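You operate a simulated robot arm through the tools that you are given. There is no shell and no other tool.

Carry out the task below with a simulated robot arm. There is one attempt and no reset: what you move stays moved.

Task
Fetch the small red block and set it on the shelf of the grid bench. Put the tin labelled "glaze" from the top of the grid bench in the orange pail and the tin labelled "sealer" on the top of the small stand. Lift the level cover open. Do these in any order. Set down upright: tin.

The check looks at the end state, three seconds after you hand in, the way a careful person would. Anything else that was tipped, shoved, dropped, spilled or broken makes it a failure. Lids that push on must go on centred and level and be pressed home; caps that screw on are set level and turned clockwise until they are tight.

Robot
A 7-joint arm with a two-finger parallel gripper on a trunk, on a base that drives. Base frame: it is fixed to the floor where the robot stands at the start and does not move with it; the origin is under the middle of the robot, x ahead of it, y to its left, z up. Lengths are in mm, angles in rad, forces in N, time in s.
With the tool pointing down near the work surface it reaches from about 420 to 920 mm from the robot's upright axis, wherever it stands. Its first joint turns from -2.897 to 2.897 rad. Places, roughly: glaze tin, lacquer tin, sealer tin [-1000, -1500, 1000]; level cover [-2100, 600, 900]; orange pail [-1000, -1500, 1000]; shelf of the grid bench [-600, -1300, 200]; small red block (9x5x4 cm) [-2400, 1500, 900]; top of the small stand [-3500, -900, 800]. Payload 3.91 kg.
The tool frame sits at the grasp point between the pads (the TCP): z along the fingers, y along the line on which they close. The tips reach 30 mm beyond it. The gripper opens to 110 mm. The fingers are 20 mm wide and 10 mm thick; the gripper's body (48 by 112 mm) begins 55 mm behind the TCP.
Orientation is told as [roll, pitch, yaw] about the base's x, y, z axes, in that order, counted from this pose: with the fingers straight down and closing along the base's y, the tool's x points along the base's -x, its y along +y and its z along -z.

Tools
- The arm moves only by the tool step_arm. Its argument "series" is a list that holds one entry, the list of rows, each a list of 7 numbers: the shift along the tool's x, y, z in m, then the turn, a rotation vector about the tool's x, y, z in rad, then the opening in per cent of the stroke, from 0 (shut) to 100 (fully open). In form: [[[tx, ty, tz, rx, ry, rz, gripper], ...]]. A call has 1 to 20 rows; each row is the pose to reach, as a shift and turn from the pose commanded when the call began, along the tool's axes at that moment. A row lasts 0.2 s, in which the tool goes at most 50 mm and 0.15 rad; a call with a longer step from one row to the next is refused whole, and so is a gripper value outside its range. A pose out of reach is approached as far as the arm can. The call stops where the force on the tool passes 40 N (or 10 N more than at its start, if that is more) or the arm is blocked; 0.2 s more then pass. Each finger travels about 72 mm/s and halts on what it meets, pressing with about 33 N; the grip force reading is that of the motor and also rises with nothing between the fingers. The clock runs only during rows and for 0.2 s after the last one: add rows that repeat a pose to give the fingers time. The reply holds the time, the measured pose of the TCP, the force on the tool along the base axes, the opening and the grip force, in the units named above and with some noise, with the torque about the TCP (base axes, N m) and any sound that the robot's microphone picked up.
- Cameras (640 x 400 px; columns grow to the right, rows downward): "scene" is now at [258.3, -13.7, 1292.7]; the picture's right is [-0.15, -0.99, 0.00], its down [-0.52, 0.08, -0.85] and it looks along [0.84, -0.13, -0.53] (base axes); focal length 292 px, centre (320, 200). "wrist" rides on the gripper at [73, 17, -103] in the tool frame; the picture's right is [-0.23, 0.97, 0.00], its down [-0.76, -0.18, -0.62] and it looks along [-0.61, -0.14, 0.78] (tool axes); focal length 222 px, centre (320, 200). There is no depth. A picture from a camera that has moved, and an enlarged one, comes with that camera's place and axes in the base frame and with its lens.
- camera(camera): a new picture of that camera. The clock stands still meanwhile.
- raise_lower(by): slides the trunk up (or, below 0, down) by that many mm; the arm and the scene camera ride with it, the base frame stays. It gives what a move gives, with no picture.
- drive_base(legs): drives the robot by 1 to 6 legs, each [ahead, left, turn to the left] in mm, mm and rad, along the robot's own axes; the way and the turn of a leg run together, so that a leg with both is an arc; at most 1500 mm and 3.142 rad a leg. The arm and the cameras ride along, it lands a little off, and it stops where it bumps. It gives what a move gives.
- aim_head(pan, tilt): turns the head with the scene camera to pan (to the left, within 1.501 rad either way) and tilt (down, from -0.506 to 1.204), counted from straight ahead of the robot. It gives what a move gives.
- inspect(camera, box): a new picture of the part [left, top, right, bottom] of that camera's present view, enlarged. The clock stands still meanwhile.
- job_done(): hands the job in; it is judged then, once.

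Places have to be worked out from the pictures, the camera data and where the tool is seen. Open the gripper and draw the arm clear of the work before you hand the job in, unless the task says otherwise.

The tools are called after ">>>" as name(argument=value, ...) on one line, values as JSON. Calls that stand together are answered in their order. step_arm: Moves the arm, as the interface text tells. Its arguments: {"type":"object","properties":{"series":{"type":"array"}},"required":["series"]} The other tools are called the same way: raise_lower (by) slides the trunk up or down; drive_base (legs) drives the base; aim_head (pan, tilt) turns the head that bears the scene camera; camera (camera) takes a picture; inspect (camera, box) takes an enlarged picture of a part of a camera's view; job_done () hands the job in.

At the start:

```text
time_s: 0.0
ee_pos: [554.5, -86.9, 1130.3]
tcp_rot: [0.087, 0.015, 0.02]
ft_force: [0.2, 0.4, 0.6]
torque: [0.04, 0.02, -0.04]
grip_width: 110.3
grasp_force: 0.1
trunk travel left (down, up): [-475.0, 207.0]
robot x, y, heading: [1.8, -3.1, 0.001]
head pan, tilt: [-0.15, 0.56]
```

scene: 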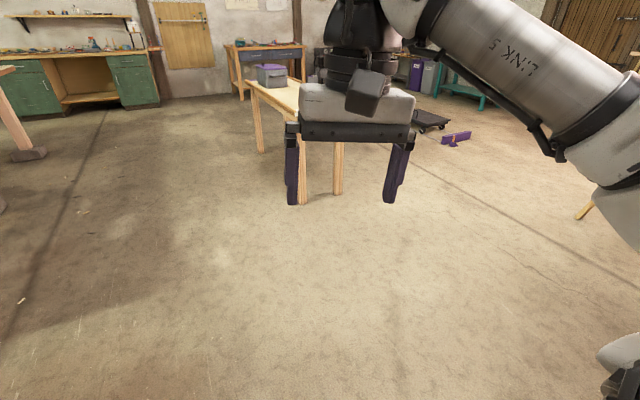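
wrist: 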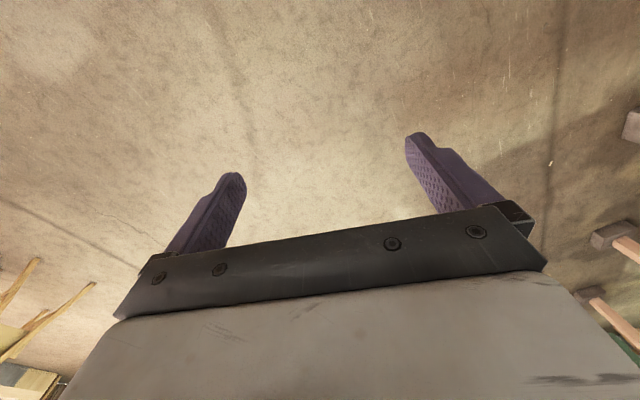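

The scene camera shows the room ahead, but all my targets lie behind the robot. I'll turn the head to each side first to see the surroundings before driving.

>>> aim_head(pan=1.5, tilt=0.4)

>>> camera(camera="scene")

>>> aim_head(pan=-1.5, tilt=0.4)

>>> camera(camera="scene")

```text
time_s: 1.7
ee_pos: [552.8, -87.8, 1130.1]
tcp_rot: [0.092, 0.016, 0.022]
ft_force: [0.3, 0.5, 1.0]
torque: [-0.03, -0.02, -0.01]
grip_width: 110.0
grasp_force: 0.1
trunk travel left (down, up): [-475.0, 207.0]
robot x, y, heading: [-1.0, 0.3, 0.001]
head pan, tilt: [1.499, 0.4]
```

```text
taken
camera scene: at [176.5, 92.1, 1307.3], right [1.0, -0.07, 0.0], down [-0.03, -0.39, -0.92], along [0.07, 0.92, -0.39], focal length 292 px, centre (320, 200)
```

scene: 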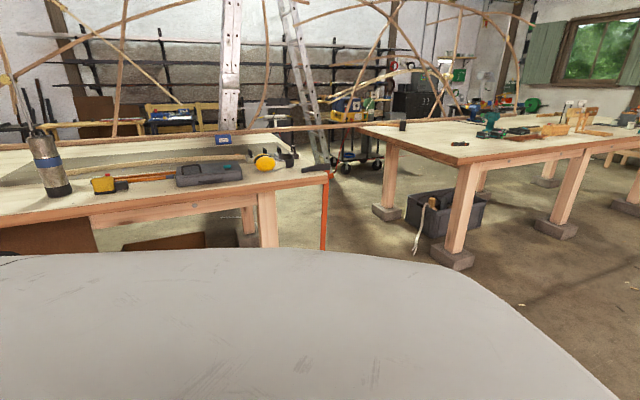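

```text
time_s: 4.3
ee_pos: [553.3, -88.3, 1128.7]
tcp_rot: [0.092, 0.015, 0.02]
ft_force: [0.0, -0.7, 0.9]
torque: [-0.01, 0.02, 0.02]
grip_width: 109.6
grasp_force: 0.1
trunk travel left (down, up): [-475.0, 207.0]
robot x, y, heading: [2.1, 1.2, 0.0]
head pan, tilt: [-1.499, 0.4]
```

```text
taken
camera scene: at [176.5, -92.7, 1307.3], right [-1.0, -0.07, 0.0], down [-0.03, 0.39, -0.92], along [0.07, -0.92, -0.39], focal length 292 px, centre (320, 200)
```

scene: 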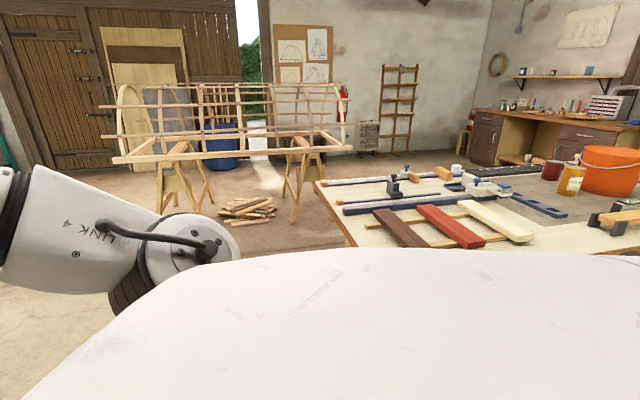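

The grid bench with the orange pail is behind-right of the robot, with a bench to the left about 0.9 m away. There is room to turn on the spot, so I turn right by about 1.57 rad to face −y and look around.

>>> drive_base(legs=[[0, 0, -1.57]])

>>> aim_head(pan=0, tilt=0.4)

>>> camera(camera="scene")

>>> aim_head(pan=-0.8, tilt=0.4)

>>> camera(camera="scene")

>>> aim_head(pan=-1.5, tilt=0.4)

>>> camera(camera="scene")

```text
time_s: 8.6
ee_pos: [-78.0, -556.6, 1128.3]
tcp_rot: [0.092, 0.014, -1.532]
ft_force: [-0.1, 0.1, 1.0]
torque: [-0.04, -0.03, 0.0]
grip_width: 110.2
grasp_force: 0.1
trunk travel left (down, up): [-475.0, 207.0]
robot x, y, heading: [-2.6, -0.4, -1.55]
head pan, tilt: [-1.499, 0.4]
```

```text
time_s: 10.2
ee_pos: [-77.0, -555.9, 1128.6]
tcp_rot: [0.094, 0.012, -1.533]
ft_force: [-0.6, 0.3, -0.3]
torque: [0.02, 0.01, 0.01]
grip_width: 109.8
grasp_force: 0.1
trunk travel left (down, up): [-475.0, 207.0]
robot x, y, heading: [1.6, -0.1, -1.551]
head pan, tilt: [0.0, 0.4]
```

```text
taken
camera scene: at [4.7, -262.9, 1307.3], right [-1.0, -0.02, 0.0], down [-0.01, 0.39, -0.92], along [0.02, -0.92, -0.39], focal length 292 px, centre (320, 200)
```

scene: 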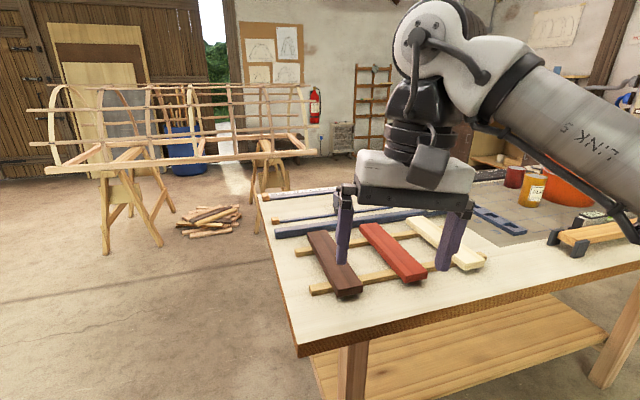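

```text
time_s: 11.3
ee_pos: [-78.4, -555.7, 1128.6]
tcp_rot: [0.094, 0.015, -1.534]
ft_force: [0.6, 0.2, 1.2]
torque: [0.0, -0.01, -0.02]
grip_width: 109.9
grasp_force: 0.0
trunk travel left (down, up): [-475.0, 207.0]
robot x, y, heading: [-0.6, -0.8, -1.555]
head pan, tilt: [-0.799, 0.4]
```

```text
taken
camera scene: at [-62.1, -236.1, 1307.3], right [-0.71, 0.7, 0.0], down [0.27, 0.28, -0.92], along [-0.65, -0.66, -0.39], focal length 292 px, centre (320, 200)
```

scene: 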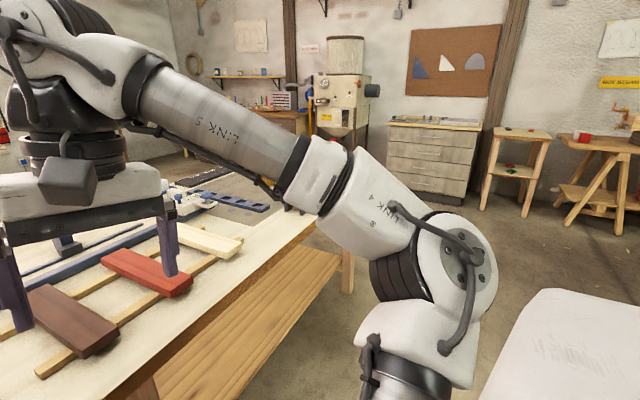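

```text
time_s: 12.4
ee_pos: [-77.9, -555.6, 1128.6]
tcp_rot: [0.093, 0.012, -1.532]
ft_force: [-0.1, 0.0, -0.1]
torque: [0.0, -0.03, 0.0]
grip_width: 110.1
grasp_force: 0.0
trunk travel left (down, up): [-475.0, 207.0]
robot x, y, heading: [1.4, -1.1, -1.552]
head pan, tilt: [-1.499, 0.4]
```

```text
taken
camera scene: at [-89.2, -178.7, 1307.3], right [-0.09, 1.0, 0.0], down [0.39, 0.04, -0.92], along [-0.92, -0.08, -0.39], focal length 292 px, centre (320, 200)
```

scene: 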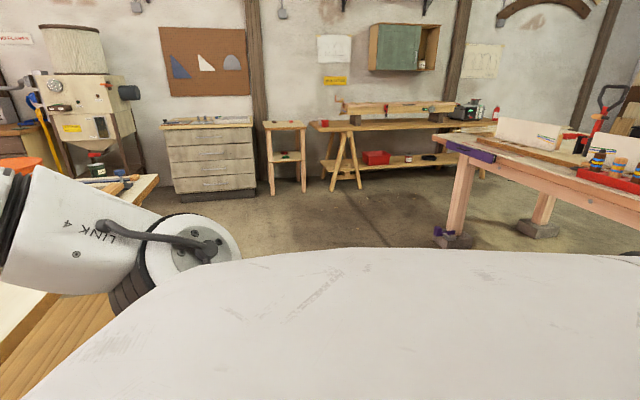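

The bench's front edge runs roughly from (50,−650) to (−850,−950), rotated about 0.3 rad. The tins and pail are near its −x end, so I slide the robot to its right by 1.2 m, turn to face the bench squarely, and look.

>>> drive_base(legs=[[0, -1200, 0], [0, 0, 0.285]])

>>> aim_head(pan=0.25, tilt=0.45)

>>> camera(camera="scene")

>>> aim_head(pan=-0.4, tilt=0.45)

>>> camera(camera="scene")

>>> camera(camera="wrist")

```text
time_s: 22.6
ee_pos: [-1083.4, -569.8, 1129.9]
tcp_rot: [0.095, 0.014, -1.265]
ft_force: [-0.2, -0.3, 0.2]
torque: [-0.01, -0.01, -0.01]
grip_width: 110.1
grasp_force: 0.1
trunk travel left (down, up): [-475.0, 207.0]
robot x, y, heading: [-1159.2, -14.8, -1.284]
head pan, tilt: [-1.499, 0.4]
```

```text
time_s: 24.3
ee_pos: [-1085.4, -570.8, 1129.2]
tcp_rot: [0.094, 0.014, -1.265]
ft_force: [0.3, 0.5, -0.1]
torque: [0.02, 0.01, -0.01]
grip_width: 110.1
grasp_force: 0.1
trunk travel left (down, up): [-475.0, 207.0]
robot x, y, heading: [-1156.1, -11.6, -1.284]
head pan, tilt: [0.25, 0.45]
```

```text
taken
camera scene: at [-1061.0, -255.7, 1302.6], right [-0.86, -0.51, 0.0], down [-0.22, 0.37, -0.9], along [0.46, -0.77, -0.44], focal length 292 px, centre (320, 200)
```

scene: 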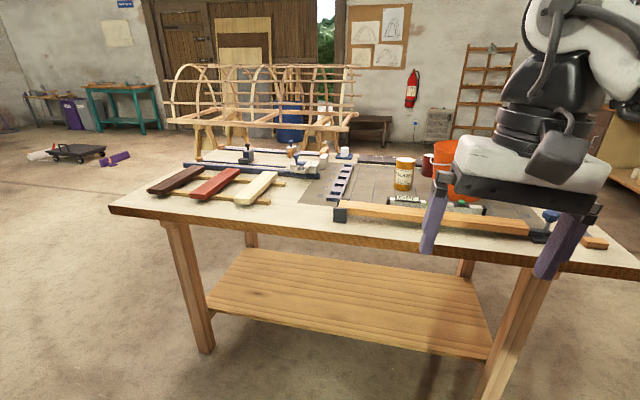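

```text
time_s: 25.4
ee_pos: [-1083.7, -570.1, 1129.0]
tcp_rot: [0.094, 0.015, -1.264]
ft_force: [-0.1, -0.3, 0.8]
torque: [-0.01, -0.03, 0.02]
grip_width: 110.1
grasp_force: 0.0
trunk travel left (down, up): [-475.0, 207.0]
robot x, y, heading: [-1156.2, -13.4, -1.284]
head pan, tilt: [-0.4, 0.45]
```

```text
taken
camera scene: at [-1118.2, -267.9, 1302.6], right [-0.99, 0.11, 0.0], down [0.05, 0.43, -0.9], along [-0.1, -0.89, -0.44], focal length 292 px, centre (320, 200)
```

scene: 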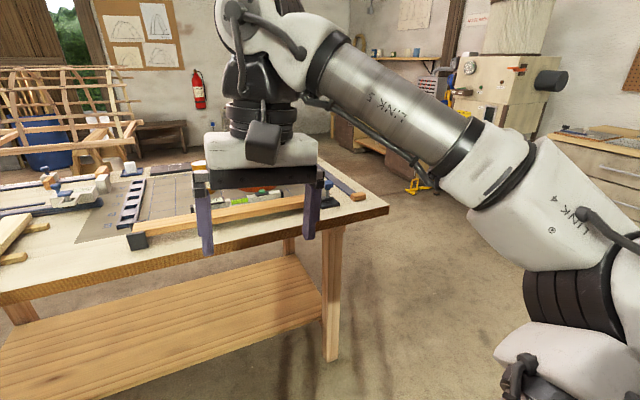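

```text
taken
camera wrist: at [-1099.0, -501.8, 1233.6], right [0.99, 0.07, 0.09], down [0.01, -0.81, 0.59], along [0.12, -0.59, -0.8], focal length 222 px, centre (320, 200)
```

wrist: 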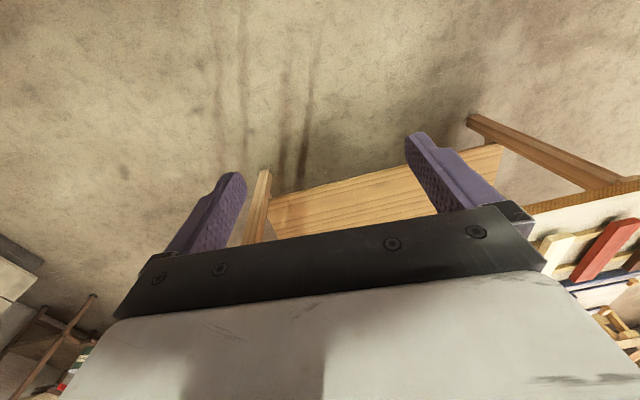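

The bench top is near z≈820 with its front edge from (56,−672) to (−1455,−1138). I'll zoom in on the tins and the pail to read the labels.

>>> aim_head(pan=0.25, tilt=0.45)

>>> inspect(camera="scene", box=[360, 130, 480, 220])

>>> aim_head(pan=-0.7, tilt=0.3)

>>> camera(camera="scene")

```text
time_s: 26.4
ee_pos: [-1083.5, -569.5, 1128.9]
tcp_rot: [0.094, 0.014, -1.265]
ft_force: [0.5, -0.4, 0.3]
torque: [0.0, -0.01, 0.0]
grip_width: 109.9
grasp_force: 0.1
trunk travel left (down, up): [-475.0, 207.0]
robot x, y, heading: [-1159.4, -15.2, -1.282]
head pan, tilt: [0.25, 0.45]
```

```text
4.44 times, centred on (420, 175) of scene
camera zoom: at [-1061.0, -255.7, 1302.6], right [-0.86, -0.51, 0.0], down [-0.22, 0.37, -0.9], along [0.46, -0.77, -0.44], focal length 1298 px, centre (-124, 311)
```

zoom: 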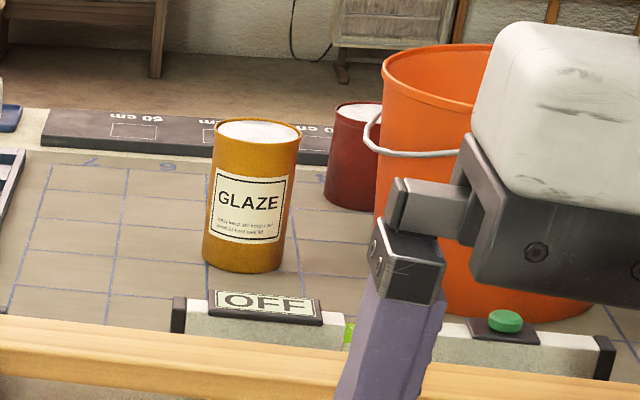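

```text
time_s: 27.6
ee_pos: [-1083.9, -569.8, 1128.1]
tcp_rot: [0.094, 0.013, -1.266]
ft_force: [0.6, 0.5, -0.6]
torque: [0.01, 0.01, 0.01]
grip_width: 109.8
grasp_force: 0.1
trunk travel left (down, up): [-475.0, 207.0]
robot x, y, heading: [-1156.2, -12.7, -1.283]
head pan, tilt: [-0.7, 0.3]
```

```text
taken
camera scene: at [-1145.4, -262.1, 1316.6], right [-0.92, 0.4, 0.0], down [0.12, 0.27, -0.96], along [-0.38, -0.87, -0.3], focal length 292 px, centre (320, 200)
```

scene: 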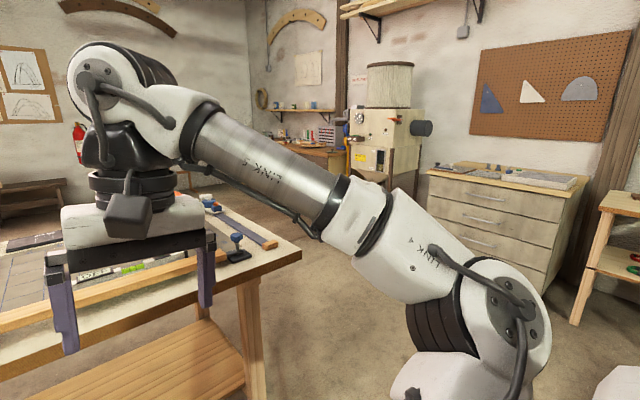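

The amber tin is "GLAZE", standing near (−790,−1368), about 120 mm tall and 77 mm across. I'll look down to gauge the robot's own base footprint before moving closer.

>>> aim_head(pan=0.0, tilt=1.2)

>>> camera(camera="scene")

>>> aim_head(pan=1.2, tilt=1.0)

>>> camera(camera="scene")

```text
time_s: 28.8
ee_pos: [-1084.6, -569.2, 1128.1]
tcp_rot: [0.094, 0.014, -1.265]
ft_force: [0.2, 0.6, -0.1]
torque: [-0.01, 0.0, 0.0]
grip_width: 109.9
grasp_force: 0.2
trunk travel left (down, up): [-475.0, 207.0]
robot x, y, heading: [-1155.6, -15.1, -1.291]
head pan, tilt: [0.0, 1.201]
```

```text
taken
camera scene: at [-1092.1, -230.3, 1244.5], right [-0.96, -0.28, 0.0], down [-0.26, 0.89, -0.36], along [0.1, -0.35, -0.93], focal length 292 px, centre (320, 200)
```

scene: 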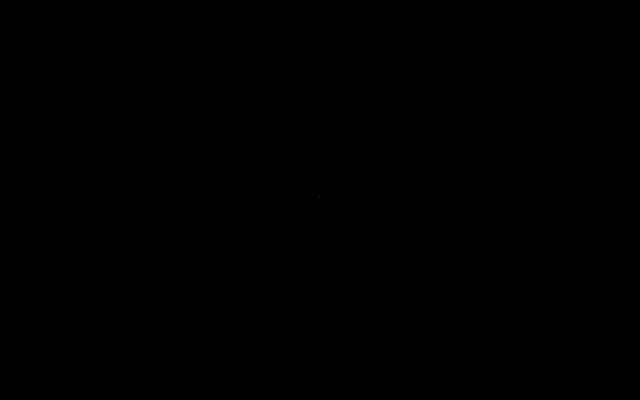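

```text
time_s: 30.2
ee_pos: [-1082.7, -569.0, 1128.9]
tcp_rot: [0.096, 0.013, -1.267]
ft_force: [0.4, 0.3, 0.6]
torque: [0.0, 0.01, -0.02]
grip_width: 109.9
grasp_force: 0.0
trunk travel left (down, up): [-475.0, 207.0]
robot x, y, heading: [-1150.5, -11.0, -1.282]
head pan, tilt: [1.201, 1.0]
```

```text
taken
camera scene: at [-1038.4, -182.5, 1257.1], right [-0.09, -1.0, 0.0], down [-0.84, 0.07, -0.54], along [0.54, -0.05, -0.84], focal length 292 px, centre (320, 200)
```

scene: 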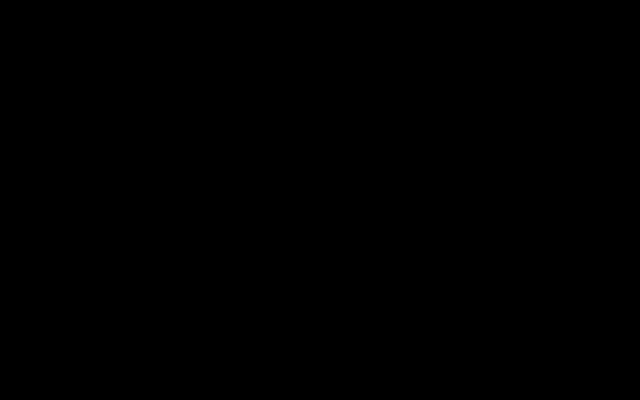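

Looking straight down only shows the inside of the head housing, so I'll use the wrist camera instead: turn the tool about its own axis so that camera looks back at the robot base.

>>> step_arm(series=[[[0, 0, 0, 0, 0, -0.15, 100], [0, 0, 0, 0, 0, -0.3, 100], [0, 0, 0, 0, 0, -0.45, 100], [0, 0, 0, 0, 0, -0.6, 100], [0, 0, 0, 0, 0, -0.75, 100], [0, 0, 0, 0, 0, -0.9, 100], [0, 0, 0, 0, 0, -1.05, 100], [0, 0, 0, 0, 0, -1.2, 100], [0, 0, 0, 0, 0, -1.35, 100], [0, 0, 0, 0, 0, -1.5, 100], [0, 0, 0, 0, 0, -1.65, 100], [0, 0, 0, 0, 0, -1.8, 100], [0, 0, 0, 0, 0, -1.95, 100], [0, 0, 0, 0, 0, -2.1, 100], [0, 0, 0, 0, 0, -2.25, 100], [0, 0, 0, 0, 0, -2.4, 100], [0, 0, 0, 0, 0, -2.55, 100], [0, 0, 0, 0, 0, -2.7, 100]]])

>>> camera(camera="wrist")

```text
time_s: 33.5
ee_pos: [-986.0, -309.4, 1076.7]
tcp_rot: [-0.061, -0.09, 0.983]
ft_force: [27.1, -23.4, 1.6]
torque: [-0.34, -0.41, 0.32]
grip_width: 92.1
grasp_force: 0.2
out of reach, approached as far as the arm can: row 5, 6, 7, 8, 9, 10, 11, 12, 13, 14, 15, 16
trunk travel left (down, up): [-475.0, 207.0]
robot x, y, heading: [-1152.5, -12.6, -1.286]
head pan, tilt: [1.201, 1.0]
stopped in row 16: the force on the tool passed its limit at 55 N (the readings are from after the stop); the commanded pose is now the measured one
```

```text
taken
camera wrist: at [-1050.6, -364.9, 1170.7], right [-0.68, 0.73, -0.04], down [0.51, 0.51, 0.7], along [0.53, 0.46, -0.71], focal length 222 px, centre (320, 200)
```

wrist: 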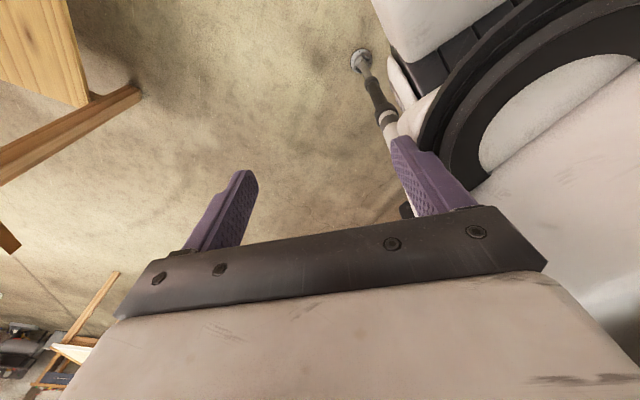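

Turning that way ran the wrist into its limit and the gripper touched the robot's own shoulder. I back the tool straight away from the body first, then unwind the turn.

>>> step_arm(series=[[[0.02, -0.04, -0.01, 0, 0, 0, 100], [0.04, -0.08, -0.02, 0, 0, 0, 100], [0.06, -0.12, -0.03, 0, 0, 0, 100], [0.08, -0.16, -0.04, 0, 0, 0, 100], [0.1, -0.2, -0.05, 0, 0, 0, 100], [0.11, -0.22, -0.05, 0, 0, 0.15, 100], [0.11, -0.22, -0.05, 0, 0, 0.3, 100]]])

>>> camera(camera="wrist")

```text
time_s: 35.1
ee_pos: [-851.9, -374.7, 1083.3]
tcp_rot: [-0.029, -0.106, 0.675]
ft_force: [0.4, 0.4, -0.3]
torque: [0.02, 0.01, 0.02]
grip_width: 110.2
grasp_force: 0.1
out of reach, approached as far as the arm can: row 1, 2, 3, 4, 5, 6, 7
trunk travel left (down, up): [-475.0, 207.0]
robot x, y, heading: [-1153.7, -14.1, -1.284]
head pan, tilt: [1.201, 1.0]
```

```text
taken
camera wrist: at [-929.9, -412.1, 1177.5], right [-0.43, 0.9, 0.0], down [0.64, 0.31, 0.71], along [0.64, 0.3, -0.71], focal length 222 px, centre (320, 200)
```

wrist: 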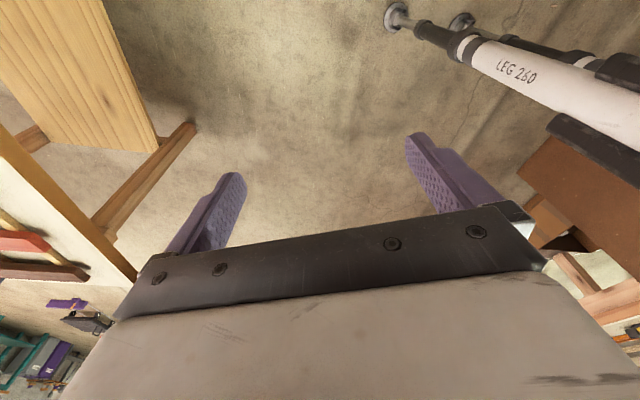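

The wrist view shows the robot's feet: they sit only about 150–200 mm from the axis, so the base is compact. Now I unwind the tool turn back to its neutral orientation.

>>> step_arm(series=[[[0, 0, 0, 0, 0, 0.15, 100], [0, 0, 0, 0, 0, 0.3, 100], [0, 0, 0, 0, 0, 0.45, 100], [0, 0, 0, 0, 0, 0.6, 100], [0, 0, 0, 0, 0, 0.75, 100], [0, 0, 0, 0, 0, 0.9, 100], [0, 0, 0, 0, 0, 1.05, 100], [0, 0, 0, 0, 0, 1.2, 100], [0, 0, 0, 0, 0, 1.35, 100], [0, 0, 0, 0, 0, 1.5, 100], [0, 0, 0, 0, 0, 1.65, 100], [0, 0, 0, 0, 0, 1.8, 100], [0, 0, 0, 0, 0, 1.95, 100]]])

>>> aim_head(pan=0.0, tilt=0.45)

>>> camera(camera="scene")

```text
time_s: 37.9
ee_pos: [-855.9, -381.0, 1081.1]
tcp_rot: [0.106, 0.013, -1.269]
ft_force: [1.1, -0.4, -0.3]
torque: [-0.03, -0.02, -0.02]
grip_width: 110.3
grasp_force: 0.1
trunk travel left (down, up): [-475.0, 207.0]
robot x, y, heading: [-1150.1, -11.6, -1.284]
head pan, tilt: [1.201, 1.0]
```

```text
time_s: 39.3
ee_pos: [-856.0, -380.3, 1081.9]
tcp_rot: [0.105, 0.01, -1.265]
ft_force: [0.4, 0.5, -0.1]
torque: [0.02, -0.01, 0.0]
grip_width: 109.8
grasp_force: 0.1
trunk travel left (down, up): [-475.0, 207.0]
robot x, y, heading: [-1153.8, -12.1, -1.281]
head pan, tilt: [0.0, 0.45]
```

```text
taken
camera scene: at [-1081.9, -264.8, 1302.6], right [-0.96, -0.28, 0.0], down [-0.12, 0.42, -0.9], along [0.25, -0.86, -0.44], focal length 292 px, centre (320, 200)
```

scene: 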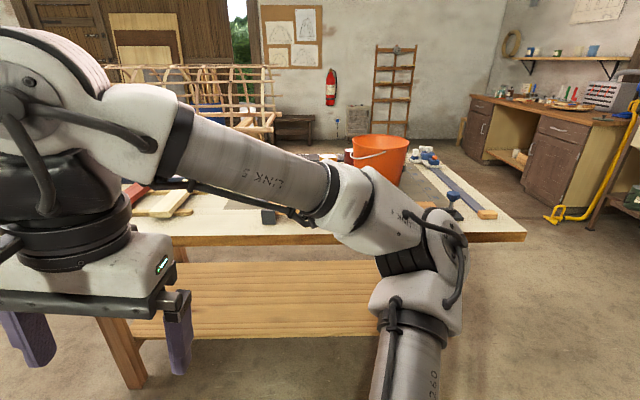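

The arm is back in a normal pose, and the base is compact, so I can stand close. I raise the trunk for a better downward view and clearance, then drive toward the bench front near the tins.

>>> raise_lower(by=200)

>>> drive_base(legs=[[300, -160, 0]])

>>> aim_head(pan=0.0, tilt=0.6)

>>> camera(camera="scene")

>>> camera(camera="wrist")

```text
time_s: 41.5
ee_pos: [-854.9, -380.9, 1281.2]
tcp_rot: [0.108, 0.011, -1.265]
ft_force: [-0.4, 0.0, 0.4]
torque: [-0.01, -0.02, 0.03]
grip_width: 109.8
grasp_force: 0.1
trunk travel left (down, up): [-675.0, 7.0]
robot x, y, heading: [-1156.2, -12.8, -1.285]
head pan, tilt: [0.0, 0.45]
```

```text
time_s: 43.7
ee_pos: [-923.4, -709.3, 1281.0]
tcp_rot: [0.107, 0.011, -1.269]
ft_force: [0.3, 0.8, -0.7]
torque: [-0.02, 0.02, 0.0]
grip_width: 110.0
grasp_force: 0.0
trunk travel left (down, up): [-675.0, 7.0]
robot x, y, heading: [-1222.0, -341.2, -1.286]
head pan, tilt: [0.0, 0.45]
```

```text
time_s: 44.4
ee_pos: [-923.0, -708.9, 1281.4]
tcp_rot: [0.106, 0.012, -1.269]
ft_force: [-1.0, -0.5, 0.2]
torque: [-0.03, 0.04, -0.02]
grip_width: 110.0
grasp_force: 0.1
trunk travel left (down, up): [-675.0, 7.0]
robot x, y, heading: [-1222.5, -341.7, -1.287]
head pan, tilt: [0.0, 0.6]
```

```text
taken
camera scene: at [-1151.4, -590.2, 1489.2], right [-0.96, -0.28, 0.0], down [-0.16, 0.54, -0.83], along [0.23, -0.79, -0.56], focal length 292 px, centre (320, 200)
```

scene: 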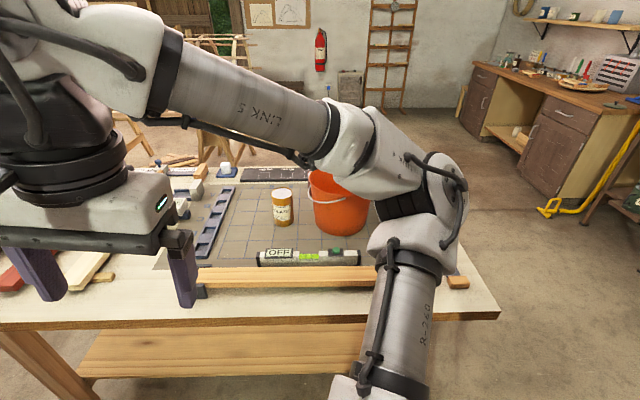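

```text
taken
camera wrist: at [-940.2, -641.1, 1386.1], right [0.99, 0.07, 0.1], down [0.0, -0.81, 0.59], along [0.12, -0.59, -0.8], focal length 222 px, centre (320, 200)
```

wrist: 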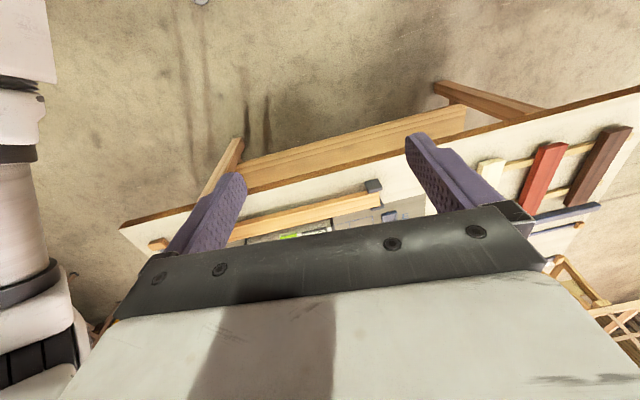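

The glaze tin and pail are in view between the arm links, with the red tin hidden behind the pail. I zoom in here to measure them.

>>> inspect(camera="scene", box=[180, 150, 400, 290])

>>> drive_base(legs=[[0, 500, 0]])

>>> aim_head(pan=-0.5, tilt=0.5)

>>> camera(camera="scene")

```text
2.86 times, centred on (290, 220) of scene
camera zoom: at [-1151.4, -590.2, 1489.2], right [-0.96, -0.28, 0.0], down [-0.16, 0.54, -0.83], along [0.23, -0.79, -0.56], focal length 834 px, centre (406, 143)
```

zoom: 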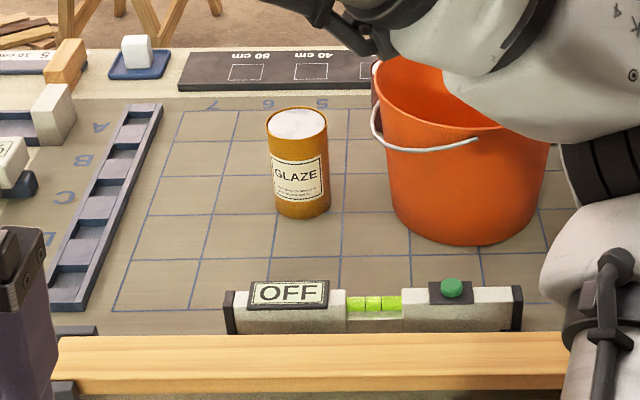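

```text
time_s: 48.8
ee_pos: [-441.6, -563.2, 1281.7]
tcp_rot: [0.107, 0.01, -1.257]
ft_force: [-0.4, -0.6, 0.4]
torque: [-0.02, -0.01, -0.01]
grip_width: 110.0
grasp_force: 0.1
trunk travel left (down, up): [-675.0, 7.0]
robot x, y, heading: [-745.4, -198.1, -1.275]
head pan, tilt: [0.0, 0.6]
```

```text
time_s: 49.7
ee_pos: [-441.4, -563.6, 1281.4]
tcp_rot: [0.107, 0.012, -1.257]
ft_force: [-0.1, -0.3, -0.4]
torque: [0.02, -0.02, 0.0]
grip_width: 110.0
grasp_force: 0.1
trunk travel left (down, up): [-675.0, 7.0]
robot x, y, heading: [-746.8, -200.1, -1.277]
head pan, tilt: [-0.499, 0.499]
```

```text
taken
camera scene: at [-715.1, -451.7, 1498.2], right [-0.98, 0.2, 0.0], down [0.1, 0.47, -0.88], along [-0.18, -0.86, -0.48], focal length 292 px, centre (320, 200)
```

scene: 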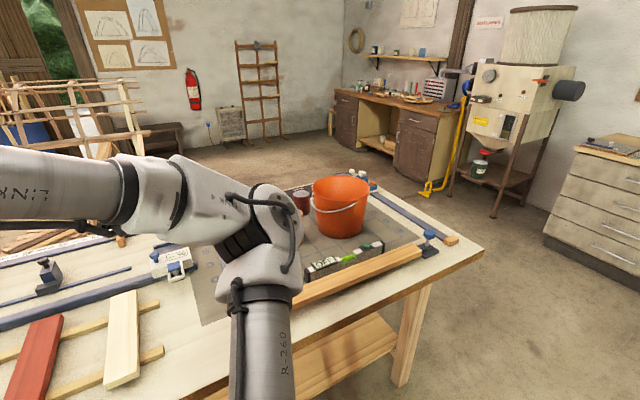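

Zooming in on the pail area from this new side to look for the red tin's label and the third tin.

>>> inspect(camera="scene", box=[270, 160, 400, 280])

>>> inspect(camera="scene", box=[340, 160, 470, 250])

```text
3.33 times, centred on (335, 220) of scene
camera zoom: at [-715.1, -451.7, 1498.2], right [-0.98, 0.2, 0.0], down [0.1, 0.47, -0.88], along [-0.18, -0.86, -0.48], focal length 973 px, centre (270, 133)
```

zoom: 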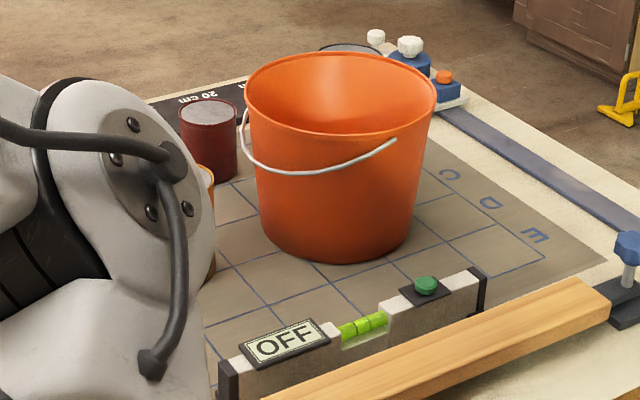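

```text
4.44 times, centred on (405, 205) of scene
camera zoom: at [-715.1, -451.7, 1498.2], right [-0.98, 0.2, 0.0], down [0.1, 0.47, -0.88], along [-0.18, -0.86, -0.48], focal length 1298 px, centre (-58, 178)
```

zoom: 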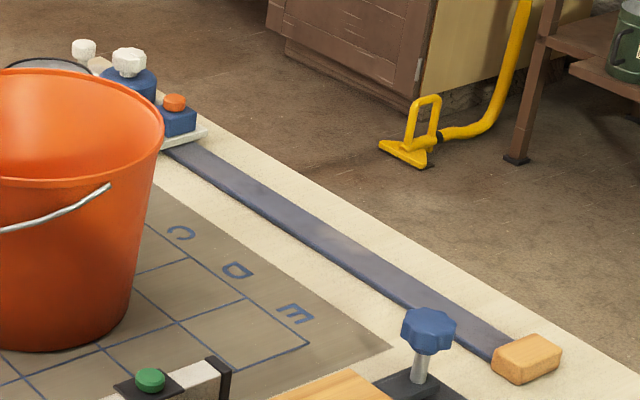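

A third, dark-rimmed tin stands directly behind the pail. To read the labels of the red and dark tins I drive around to the −x end of the bench, staying clear of its corner.

>>> drive_base(legs=[[240, -1278, 0], [0, 0, 1.577], [-170, -889, 0]])

>>> aim_head(pan=0.0, tilt=0.5)

>>> camera(camera="scene")

```text
time_s: 71.0
ee_pos: [-1431.0, -1395.4, 1282.2]
tcp_rot: [0.107, 0.011, 0.37]
ft_force: [-0.6, 0.5, 0.1]
torque: [-0.03, -0.01, -0.02]
grip_width: 110.0
grasp_force: 0.0
trunk travel left (down, up): [-675.0, 7.0]
robot x, y, heading: [-1780.1, -1718.7, 0.349]
head pan, tilt: [-0.499, 0.499]
```

```text
time_s: 71.9
ee_pos: [-1432.2, -1395.7, 1280.8]
tcp_rot: [0.106, 0.01, 0.369]
ft_force: [0.8, 0.7, -0.5]
torque: [0.02, 0.03, -0.02]
grip_width: 110.0
grasp_force: 0.0
trunk travel left (down, up): [-675.0, 7.0]
robot x, y, heading: [-1780.7, -1721.1, 0.343]
head pan, tilt: [0.0, 0.499]
```

```text
taken
camera scene: at [-1533.9, -1630.7, 1498.2], right [0.34, -0.94, 0.0], down [-0.45, -0.16, -0.88], along [0.82, 0.3, -0.48], focal length 292 px, centre (320, 200)
```

scene: 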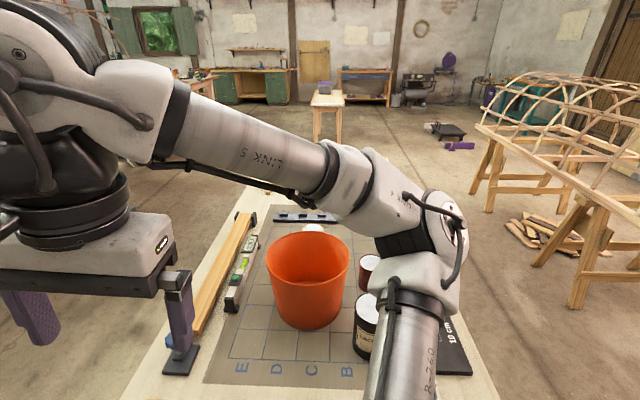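

I'm now at the bench's end; the dark tin and the red tin are both visible right of the pail. I zoom in on their labels.

>>> inspect(camera="scene", box=[260, 210, 400, 370])

>>> drive_base(legs=[[0, -350, 0]])

>>> aim_head(pan=0.35, tilt=0.5)

>>> camera(camera="scene")

```text
2.50 times, centred on (330, 290) of scene
camera zoom: at [-1533.9, -1630.7, 1498.2], right [0.34, -0.94, 0.0], down [-0.45, -0.16, -0.88], along [0.82, 0.3, -0.48], focal length 730 px, centre (295, -25)
```

zoom: 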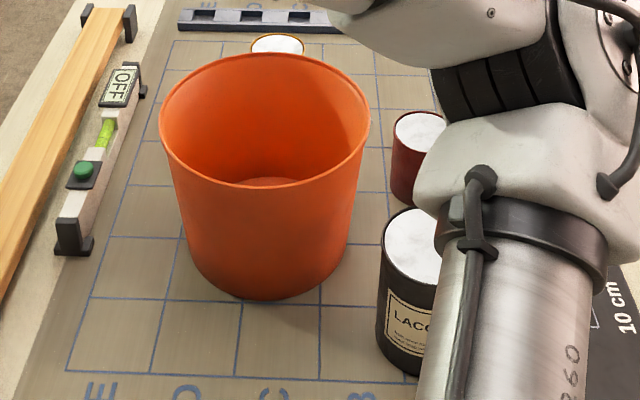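

```text
time_s: 75.2
ee_pos: [-1310.2, -1729.7, 1280.4]
tcp_rot: [0.106, 0.009, 0.37]
ft_force: [0.0, 0.5, 0.3]
torque: [0.02, -0.01, -0.03]
grip_width: 109.9
grasp_force: 0.1
trunk travel left (down, up): [-675.0, 7.0]
robot x, y, heading: [-1655.5, -2054.7, 0.351]
head pan, tilt: [0.0, 0.499]
```

```text
time_s: 76.1
ee_pos: [-1309.9, -1730.1, 1282.7]
tcp_rot: [0.106, 0.011, 0.371]
ft_force: [-0.3, 1.0, -0.3]
torque: [-0.02, -0.01, 0.01]
grip_width: 110.2
grasp_force: 0.1
trunk travel left (down, up): [-675.0, 7.0]
robot x, y, heading: [-1658.5, -2051.3, 0.352]
head pan, tilt: [0.351, 0.499]
```

```text
taken
camera scene: at [-1427.8, -1936.5, 1498.2], right [0.64, -0.76, 0.0], down [-0.37, -0.31, -0.88], along [0.67, 0.57, -0.48], focal length 292 px, centre (320, 200)
```

scene: 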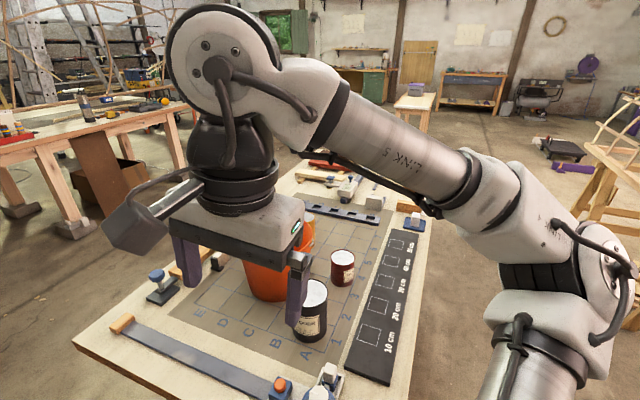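

>>> inspect(camera="scene", box=[270, 220, 380, 350])

```text
3.08 times, centred on (325, 285) of scene
camera zoom: at [-1427.8, -1936.5, 1498.2], right [0.64, -0.76, 0.0], down [-0.37, -0.31, -0.88], along [0.67, 0.57, -0.48], focal length 898 px, centre (305, -62)
```

zoom: 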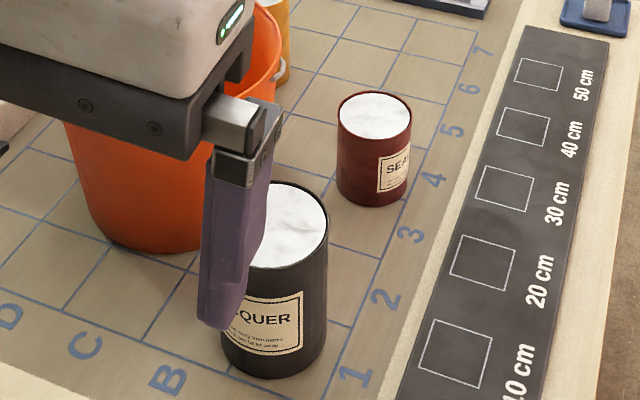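

The red tin reads "SEA…" so it is the sealer, near (−855,−1540), and the black tin is lacquer, which stays. I return to the bench's long front side and stand between the glaze tin and the pail.

>>> drive_base(legs=[[-59, 396, 0], [263, 862, 0], [0, 0, -1.624]])

```text
time_s: 90.4
ee_pos: [-1607.7, -1170.3, 1281.6]
tcp_rot: [0.107, 0.01, -1.227]
ft_force: [-0.7, 0.7, -0.4]
torque: [0.01, -0.01, 0.02]
grip_width: 109.9
grasp_force: 0.0
trunk travel left (down, up): [-675.0, 7.0]
robot x, y, heading: [-1921.7, -816.1, -1.247]
head pan, tilt: [0.351, 0.499]
```

The robot is at (−1922,−816). I slide left along the bench front to the working spot in front of the glaze tin and pail.

>>> drive_base(legs=[[0, 809, 0], [165, 0, -0.025]])

>>> aim_head(pan=0.0, tilt=0.75)

>>> camera(camera="scene")

>>> camera(camera="wrist")

```text
time_s: 98.1
ee_pos: [-786.1, -1061.8, 1281.7]
tcp_rot: [0.105, 0.011, -1.225]
ft_force: [-0.1, 0.4, -0.4]
torque: [0.01, -0.01, -0.01]
grip_width: 110.2
grasp_force: 0.1
trunk travel left (down, up): [-675.0, 7.0]
robot x, y, heading: [-1102.0, -708.2, -1.245]
head pan, tilt: [0.351, 0.499]
```

```text
time_s: 98.9
ee_pos: [-786.2, -1060.1, 1281.5]
tcp_rot: [0.106, 0.011, -1.225]
ft_force: [0.3, 0.0, 1.0]
torque: [0.03, -0.03, -0.03]
grip_width: 110.0
grasp_force: 0.1
trunk travel left (down, up): [-675.0, 7.0]
robot x, y, heading: [-1104.5, -705.5, -1.245]
head pan, tilt: [0.0, 0.75]
```

```text
taken
camera scene: at [-1020.4, -946.2, 1476.2], right [-0.95, -0.32, 0.0], down [-0.22, 0.65, -0.73], along [0.24, -0.69, -0.68], focal length 292 px, centre (320, 200)
```

scene: 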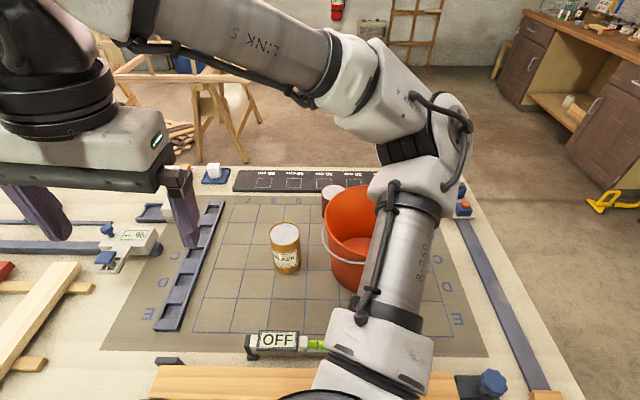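

```text
taken
camera wrist: at [-805.6, -993.3, 1386.1], right [0.99, 0.11, 0.1], down [0.03, -0.81, 0.59], along [0.15, -0.58, -0.8], focal length 222 px, centre (320, 200)
```

wrist: 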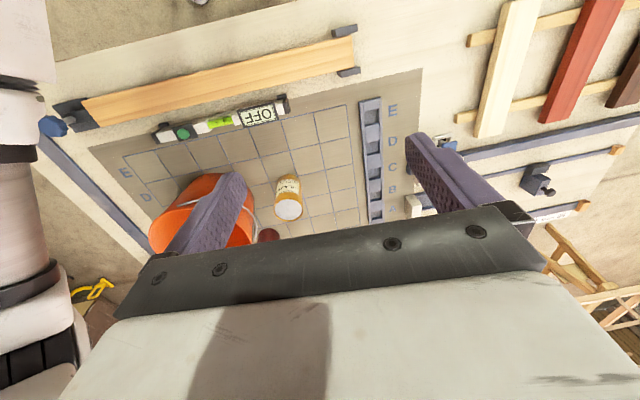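

Good view: glaze tin and pail ahead. I zoom in to refine both positions before moving the arm.

>>> inspect(camera="scene", box=[240, 160, 400, 300])

```text
2.86 times, centred on (320, 230) of scene
camera zoom: at [-1020.4, -946.2, 1476.2], right [-0.95, -0.32, 0.0], down [-0.22, 0.65, -0.73], along [0.24, -0.69, -0.68], focal length 834 px, centre (320, 114)
```

zoom: 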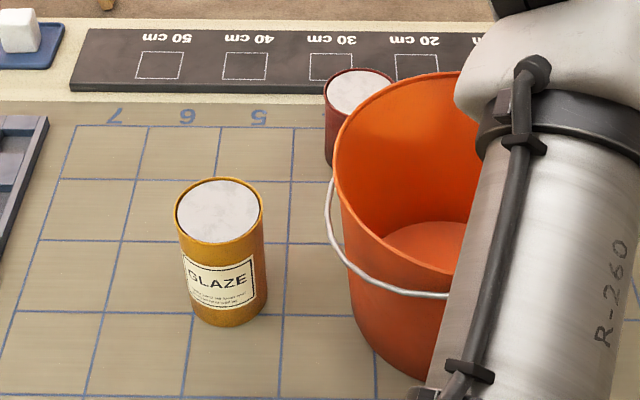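

Refined: glaze tin axis near (−792,−1345), top z≈945. I level the tool and move it to hover above the tin, tips about 120 mm above its top.

>>> step_arm(series=[[[-0.0268, -0.0121, 0.0166, 0.0106, -0.0011, 0, 100], [-0.0536, -0.0241, 0.0333, 0.0212, -0.0022, 0, 100], [-0.0804, -0.0362, 0.0499, 0.0318, -0.0033, 0, 100], [-0.1072, -0.0482, 0.0665, 0.0424, -0.0044, 0, 100], [-0.134, -0.0603, 0.0832, 0.053, -0.0055, 0, 100], [-0.1608, -0.0724, 0.0998, 0.0636, -0.0066, 0, 100], [-0.1876, -0.0844, 0.1164, 0.0742, -0.0077, 0, 100], [-0.2144, -0.0965, 0.133, 0.0848, -0.0088, 0, 100], [-0.2412, -0.1085, 0.1497, 0.0954, -0.0099, 0, 100], [-0.268, -0.1206, 0.1663, 0.106, -0.011, 0, 100], [-0.268, -0.1206, 0.1663, 0.106, -0.011, 0, 100]]])

>>> camera(camera="wrist")

>>> camera(camera="scene")

```text
time_s: 101.3
ee_pos: [-791.2, -1347.3, 1098.7]
tcp_rot: [0.001, 0.001, -1.225]
ft_force: [0.7, 0.0, 0.6]
torque: [0.02, 0.01, -0.03]
grip_width: 110.0
grasp_force: 0.0
trunk travel left (down, up): [-675.0, 7.0]
robot x, y, heading: [-1100.5, -706.2, -1.249]
head pan, tilt: [0.0, 0.75]
```

```text
taken
camera wrist: at [-801.5, -1274.7, 1200.3], right [0.99, 0.12, 0.0], down [0.09, -0.78, 0.62], along [0.07, -0.62, -0.78], focal length 222 px, centre (320, 200)
```

wrist: 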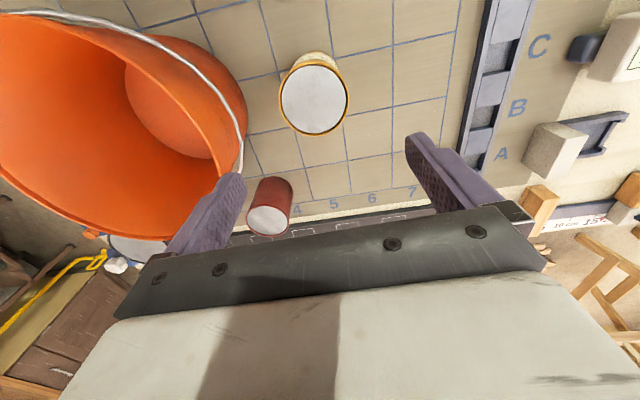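

```text
taken
camera scene: at [-1020.5, -945.9, 1476.3], right [-0.95, -0.32, 0.0], down [-0.22, 0.65, -0.73], along [0.23, -0.69, -0.68], focal length 292 px, centre (320, 200)
```

scene: 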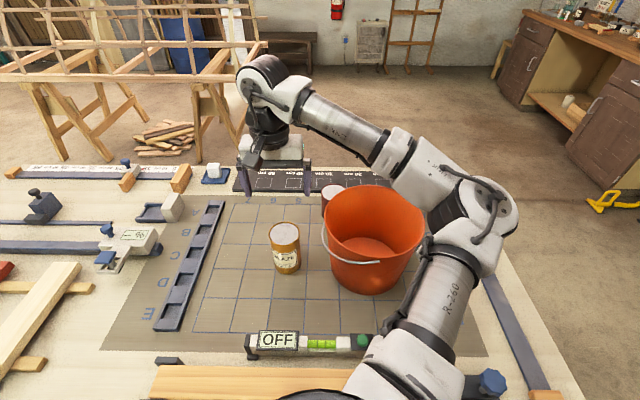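

Hovering level over the tin; the wrist view puts the tin axis about 10 mm back and 5 mm to the tool's −y side. I correct and descend to just above the top, then recheck.

>>> step_arm(series=[[[0.005, -0.0025, 0.033, 0, 0, 0, 100], [0.0097, -0.0047, 0.066, 0, 0, 0, 100], [0.0097, -0.0047, 0.095, 0, 0, 0, 100], [0.0097, -0.0047, 0.095, 0, 0, 0, 100]]])

>>> camera(camera="wrist")

```text
time_s: 102.3
ee_pos: [-799.1, -1339.3, 1005.4]
tcp_rot: [0.001, 0.001, -1.224]
ft_force: [-0.3, -0.9, 0.4]
torque: [0.01, 0.01, -0.01]
grip_width: 110.3
grasp_force: 0.1
trunk travel left (down, up): [-675.0, 7.0]
robot x, y, heading: [-1103.3, -706.1, -1.247]
head pan, tilt: [0.0, 0.75]
```

```text
taken
camera wrist: at [-809.0, -1266.4, 1108.3], right [0.99, 0.12, 0.0], down [0.09, -0.78, 0.62], along [0.07, -0.62, -0.78], focal length 222 px, centre (320, 200)
```

wrist: 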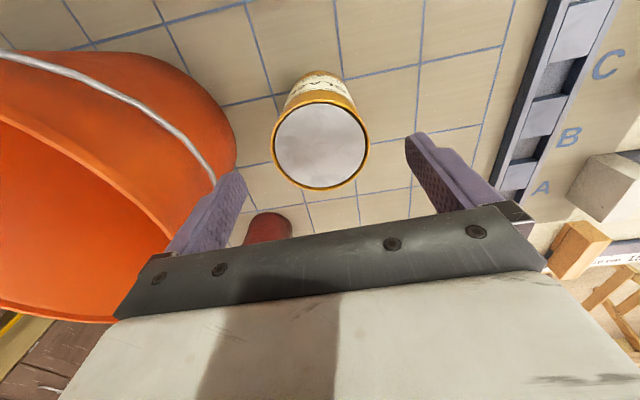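

The tin top is now centred between the fingers within ~2 mm. I descend so the pads sit about 30 mm below the tin's rim and close gently.

>>> step_arm(series=[[[0, 0.001, 0.03, 0, 0, 0, 100], [0, 0.001, 0.06, 0, 0, 0, 100], [0, 0.001, 0.088, 0, 0, 0, 100], [0, 0.001, 0.088, 0, 0, 0, 100], [0, 0.001, 0.088, 0, 0, 0, 75], [0, 0.001, 0.088, 0, 0, 0, 60], [0, 0.001, 0.088, 0, 0, 0, 40], [0, 0.001, 0.088, 0, 0, 0, 40], [0, 0.001, 0.088, 0, 0, 0, 40]]])

>>> camera(camera="wrist")

```text
time_s: 104.3
ee_pos: [-798.3, -1339.1, 919.8]
tcp_rot: [-0.001, 0.0, -1.226]
ft_force: [-1.2, -0.1, -0.5]
torque: [0.01, -0.03, -0.04]
grip_width: 71.2
grasp_force: 33.4
trunk travel left (down, up): [-675.0, 7.0]
robot x, y, heading: [-1100.8, -705.3, -1.245]
head pan, tilt: [0.0, 0.75]
```

```text
taken
camera wrist: at [-807.0, -1266.3, 1021.6], right [0.99, 0.12, 0.0], down [0.09, -0.78, 0.62], along [0.07, -0.62, -0.78], focal length 222 px, centre (320, 200)
```

wrist: 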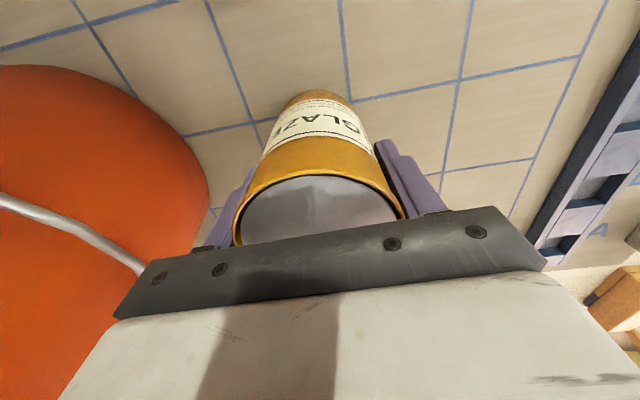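

Gripped at 71 mm with 33 N. I lift straight up about 240 mm so the tin's bottom clears the pail rim (z≈1005).

>>> step_arm(series=[[[0, 0, -0.01, 0, 0, 0, 40], [0, 0, -0.03, 0, 0, 0, 40], [0, 0, -0.06, 0, 0, 0, 40], [0, 0, -0.09, 0, 0, 0, 40], [0, 0, -0.12, 0, 0, 0, 40], [0, 0, -0.15, 0, 0, 0, 40], [0, 0, -0.18, 0, 0, 0, 40], [0, 0, -0.21, 0, 0, 0, 40], [0, 0, -0.24, 0, 0, 0, 40], [0, 0, -0.25, 0, 0, 0, 40], [0, 0, -0.25, 0, 0, 0, 40]]])

>>> camera(camera="wrist")

>>> camera(camera="scene")

```text
time_s: 106.7
ee_pos: [-797.7, -1336.5, 1168.5]
tcp_rot: [0.0, 0.001, -1.226]
ft_force: [0.1, -0.7, -3.0]
torque: [-0.03, -0.01, -0.04]
grip_width: 71.2
grasp_force: 32.4
trunk travel left (down, up): [-675.0, 7.0]
robot x, y, heading: [-1097.4, -706.1, -1.246]
head pan, tilt: [0.0, 0.75]
```

```text
taken
camera wrist: at [-806.8, -1263.8, 1271.1], right [0.99, 0.12, 0.0], down [0.09, -0.78, 0.62], along [0.07, -0.62, -0.78], focal length 222 px, centre (320, 200)
```

wrist: 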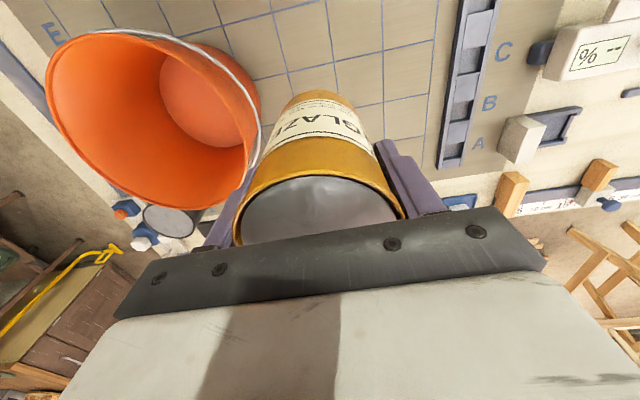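

```text
taken
camera scene: at [-1020.3, -946.4, 1476.1], right [-0.95, -0.32, 0.0], down [-0.22, 0.65, -0.73], along [0.23, -0.69, -0.68], focal length 292 px, centre (320, 200)
```

scene: 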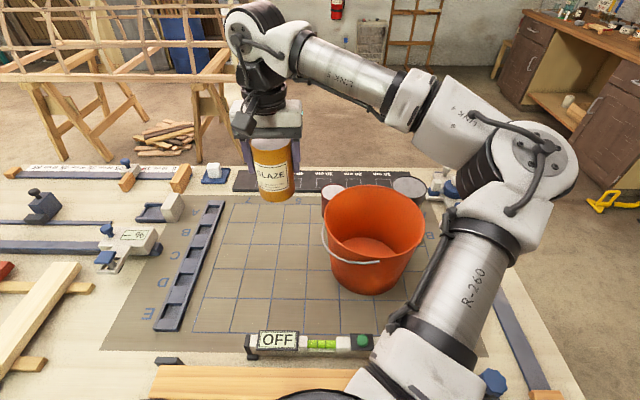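

The tin is held (about 3 N weight) and clear. I zoom on the pail with the scene camera to pin down its centre before moving over it.

>>> inspect(camera="scene", box=[300, 170, 440, 300])

>>> inspect(camera="wrist", box=[20, 10, 280, 230])

```text
3.08 times, centred on (370, 235) of scene
camera zoom: at [-1020.3, -946.4, 1476.1], right [-0.95, -0.32, 0.0], down [-0.22, 0.65, -0.73], along [0.23, -0.69, -0.68], focal length 898 px, centre (166, 92)
```

zoom: 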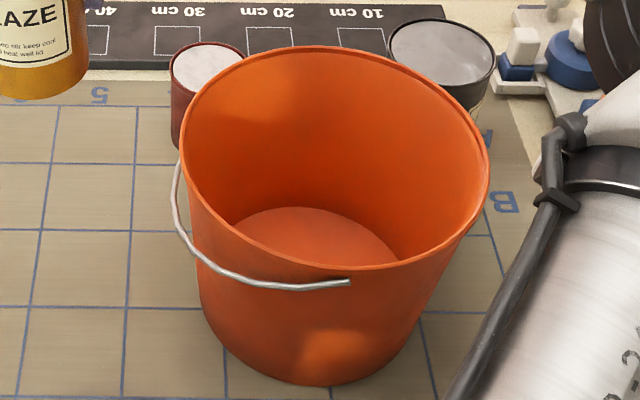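

```text
1.82 times, centred on (150, 120) of wrist
camera zoom: at [-806.8, -1263.8, 1271.1], right [0.99, 0.12, 0.0], down [0.09, -0.78, 0.62], along [0.07, -0.62, -0.78], focal length 404 px, centre (629, 346)
```

zoom: 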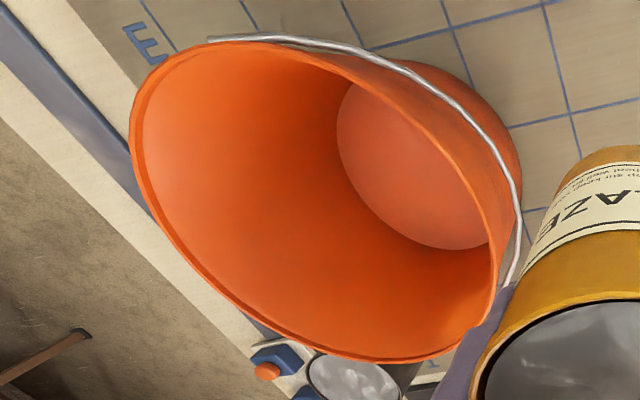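

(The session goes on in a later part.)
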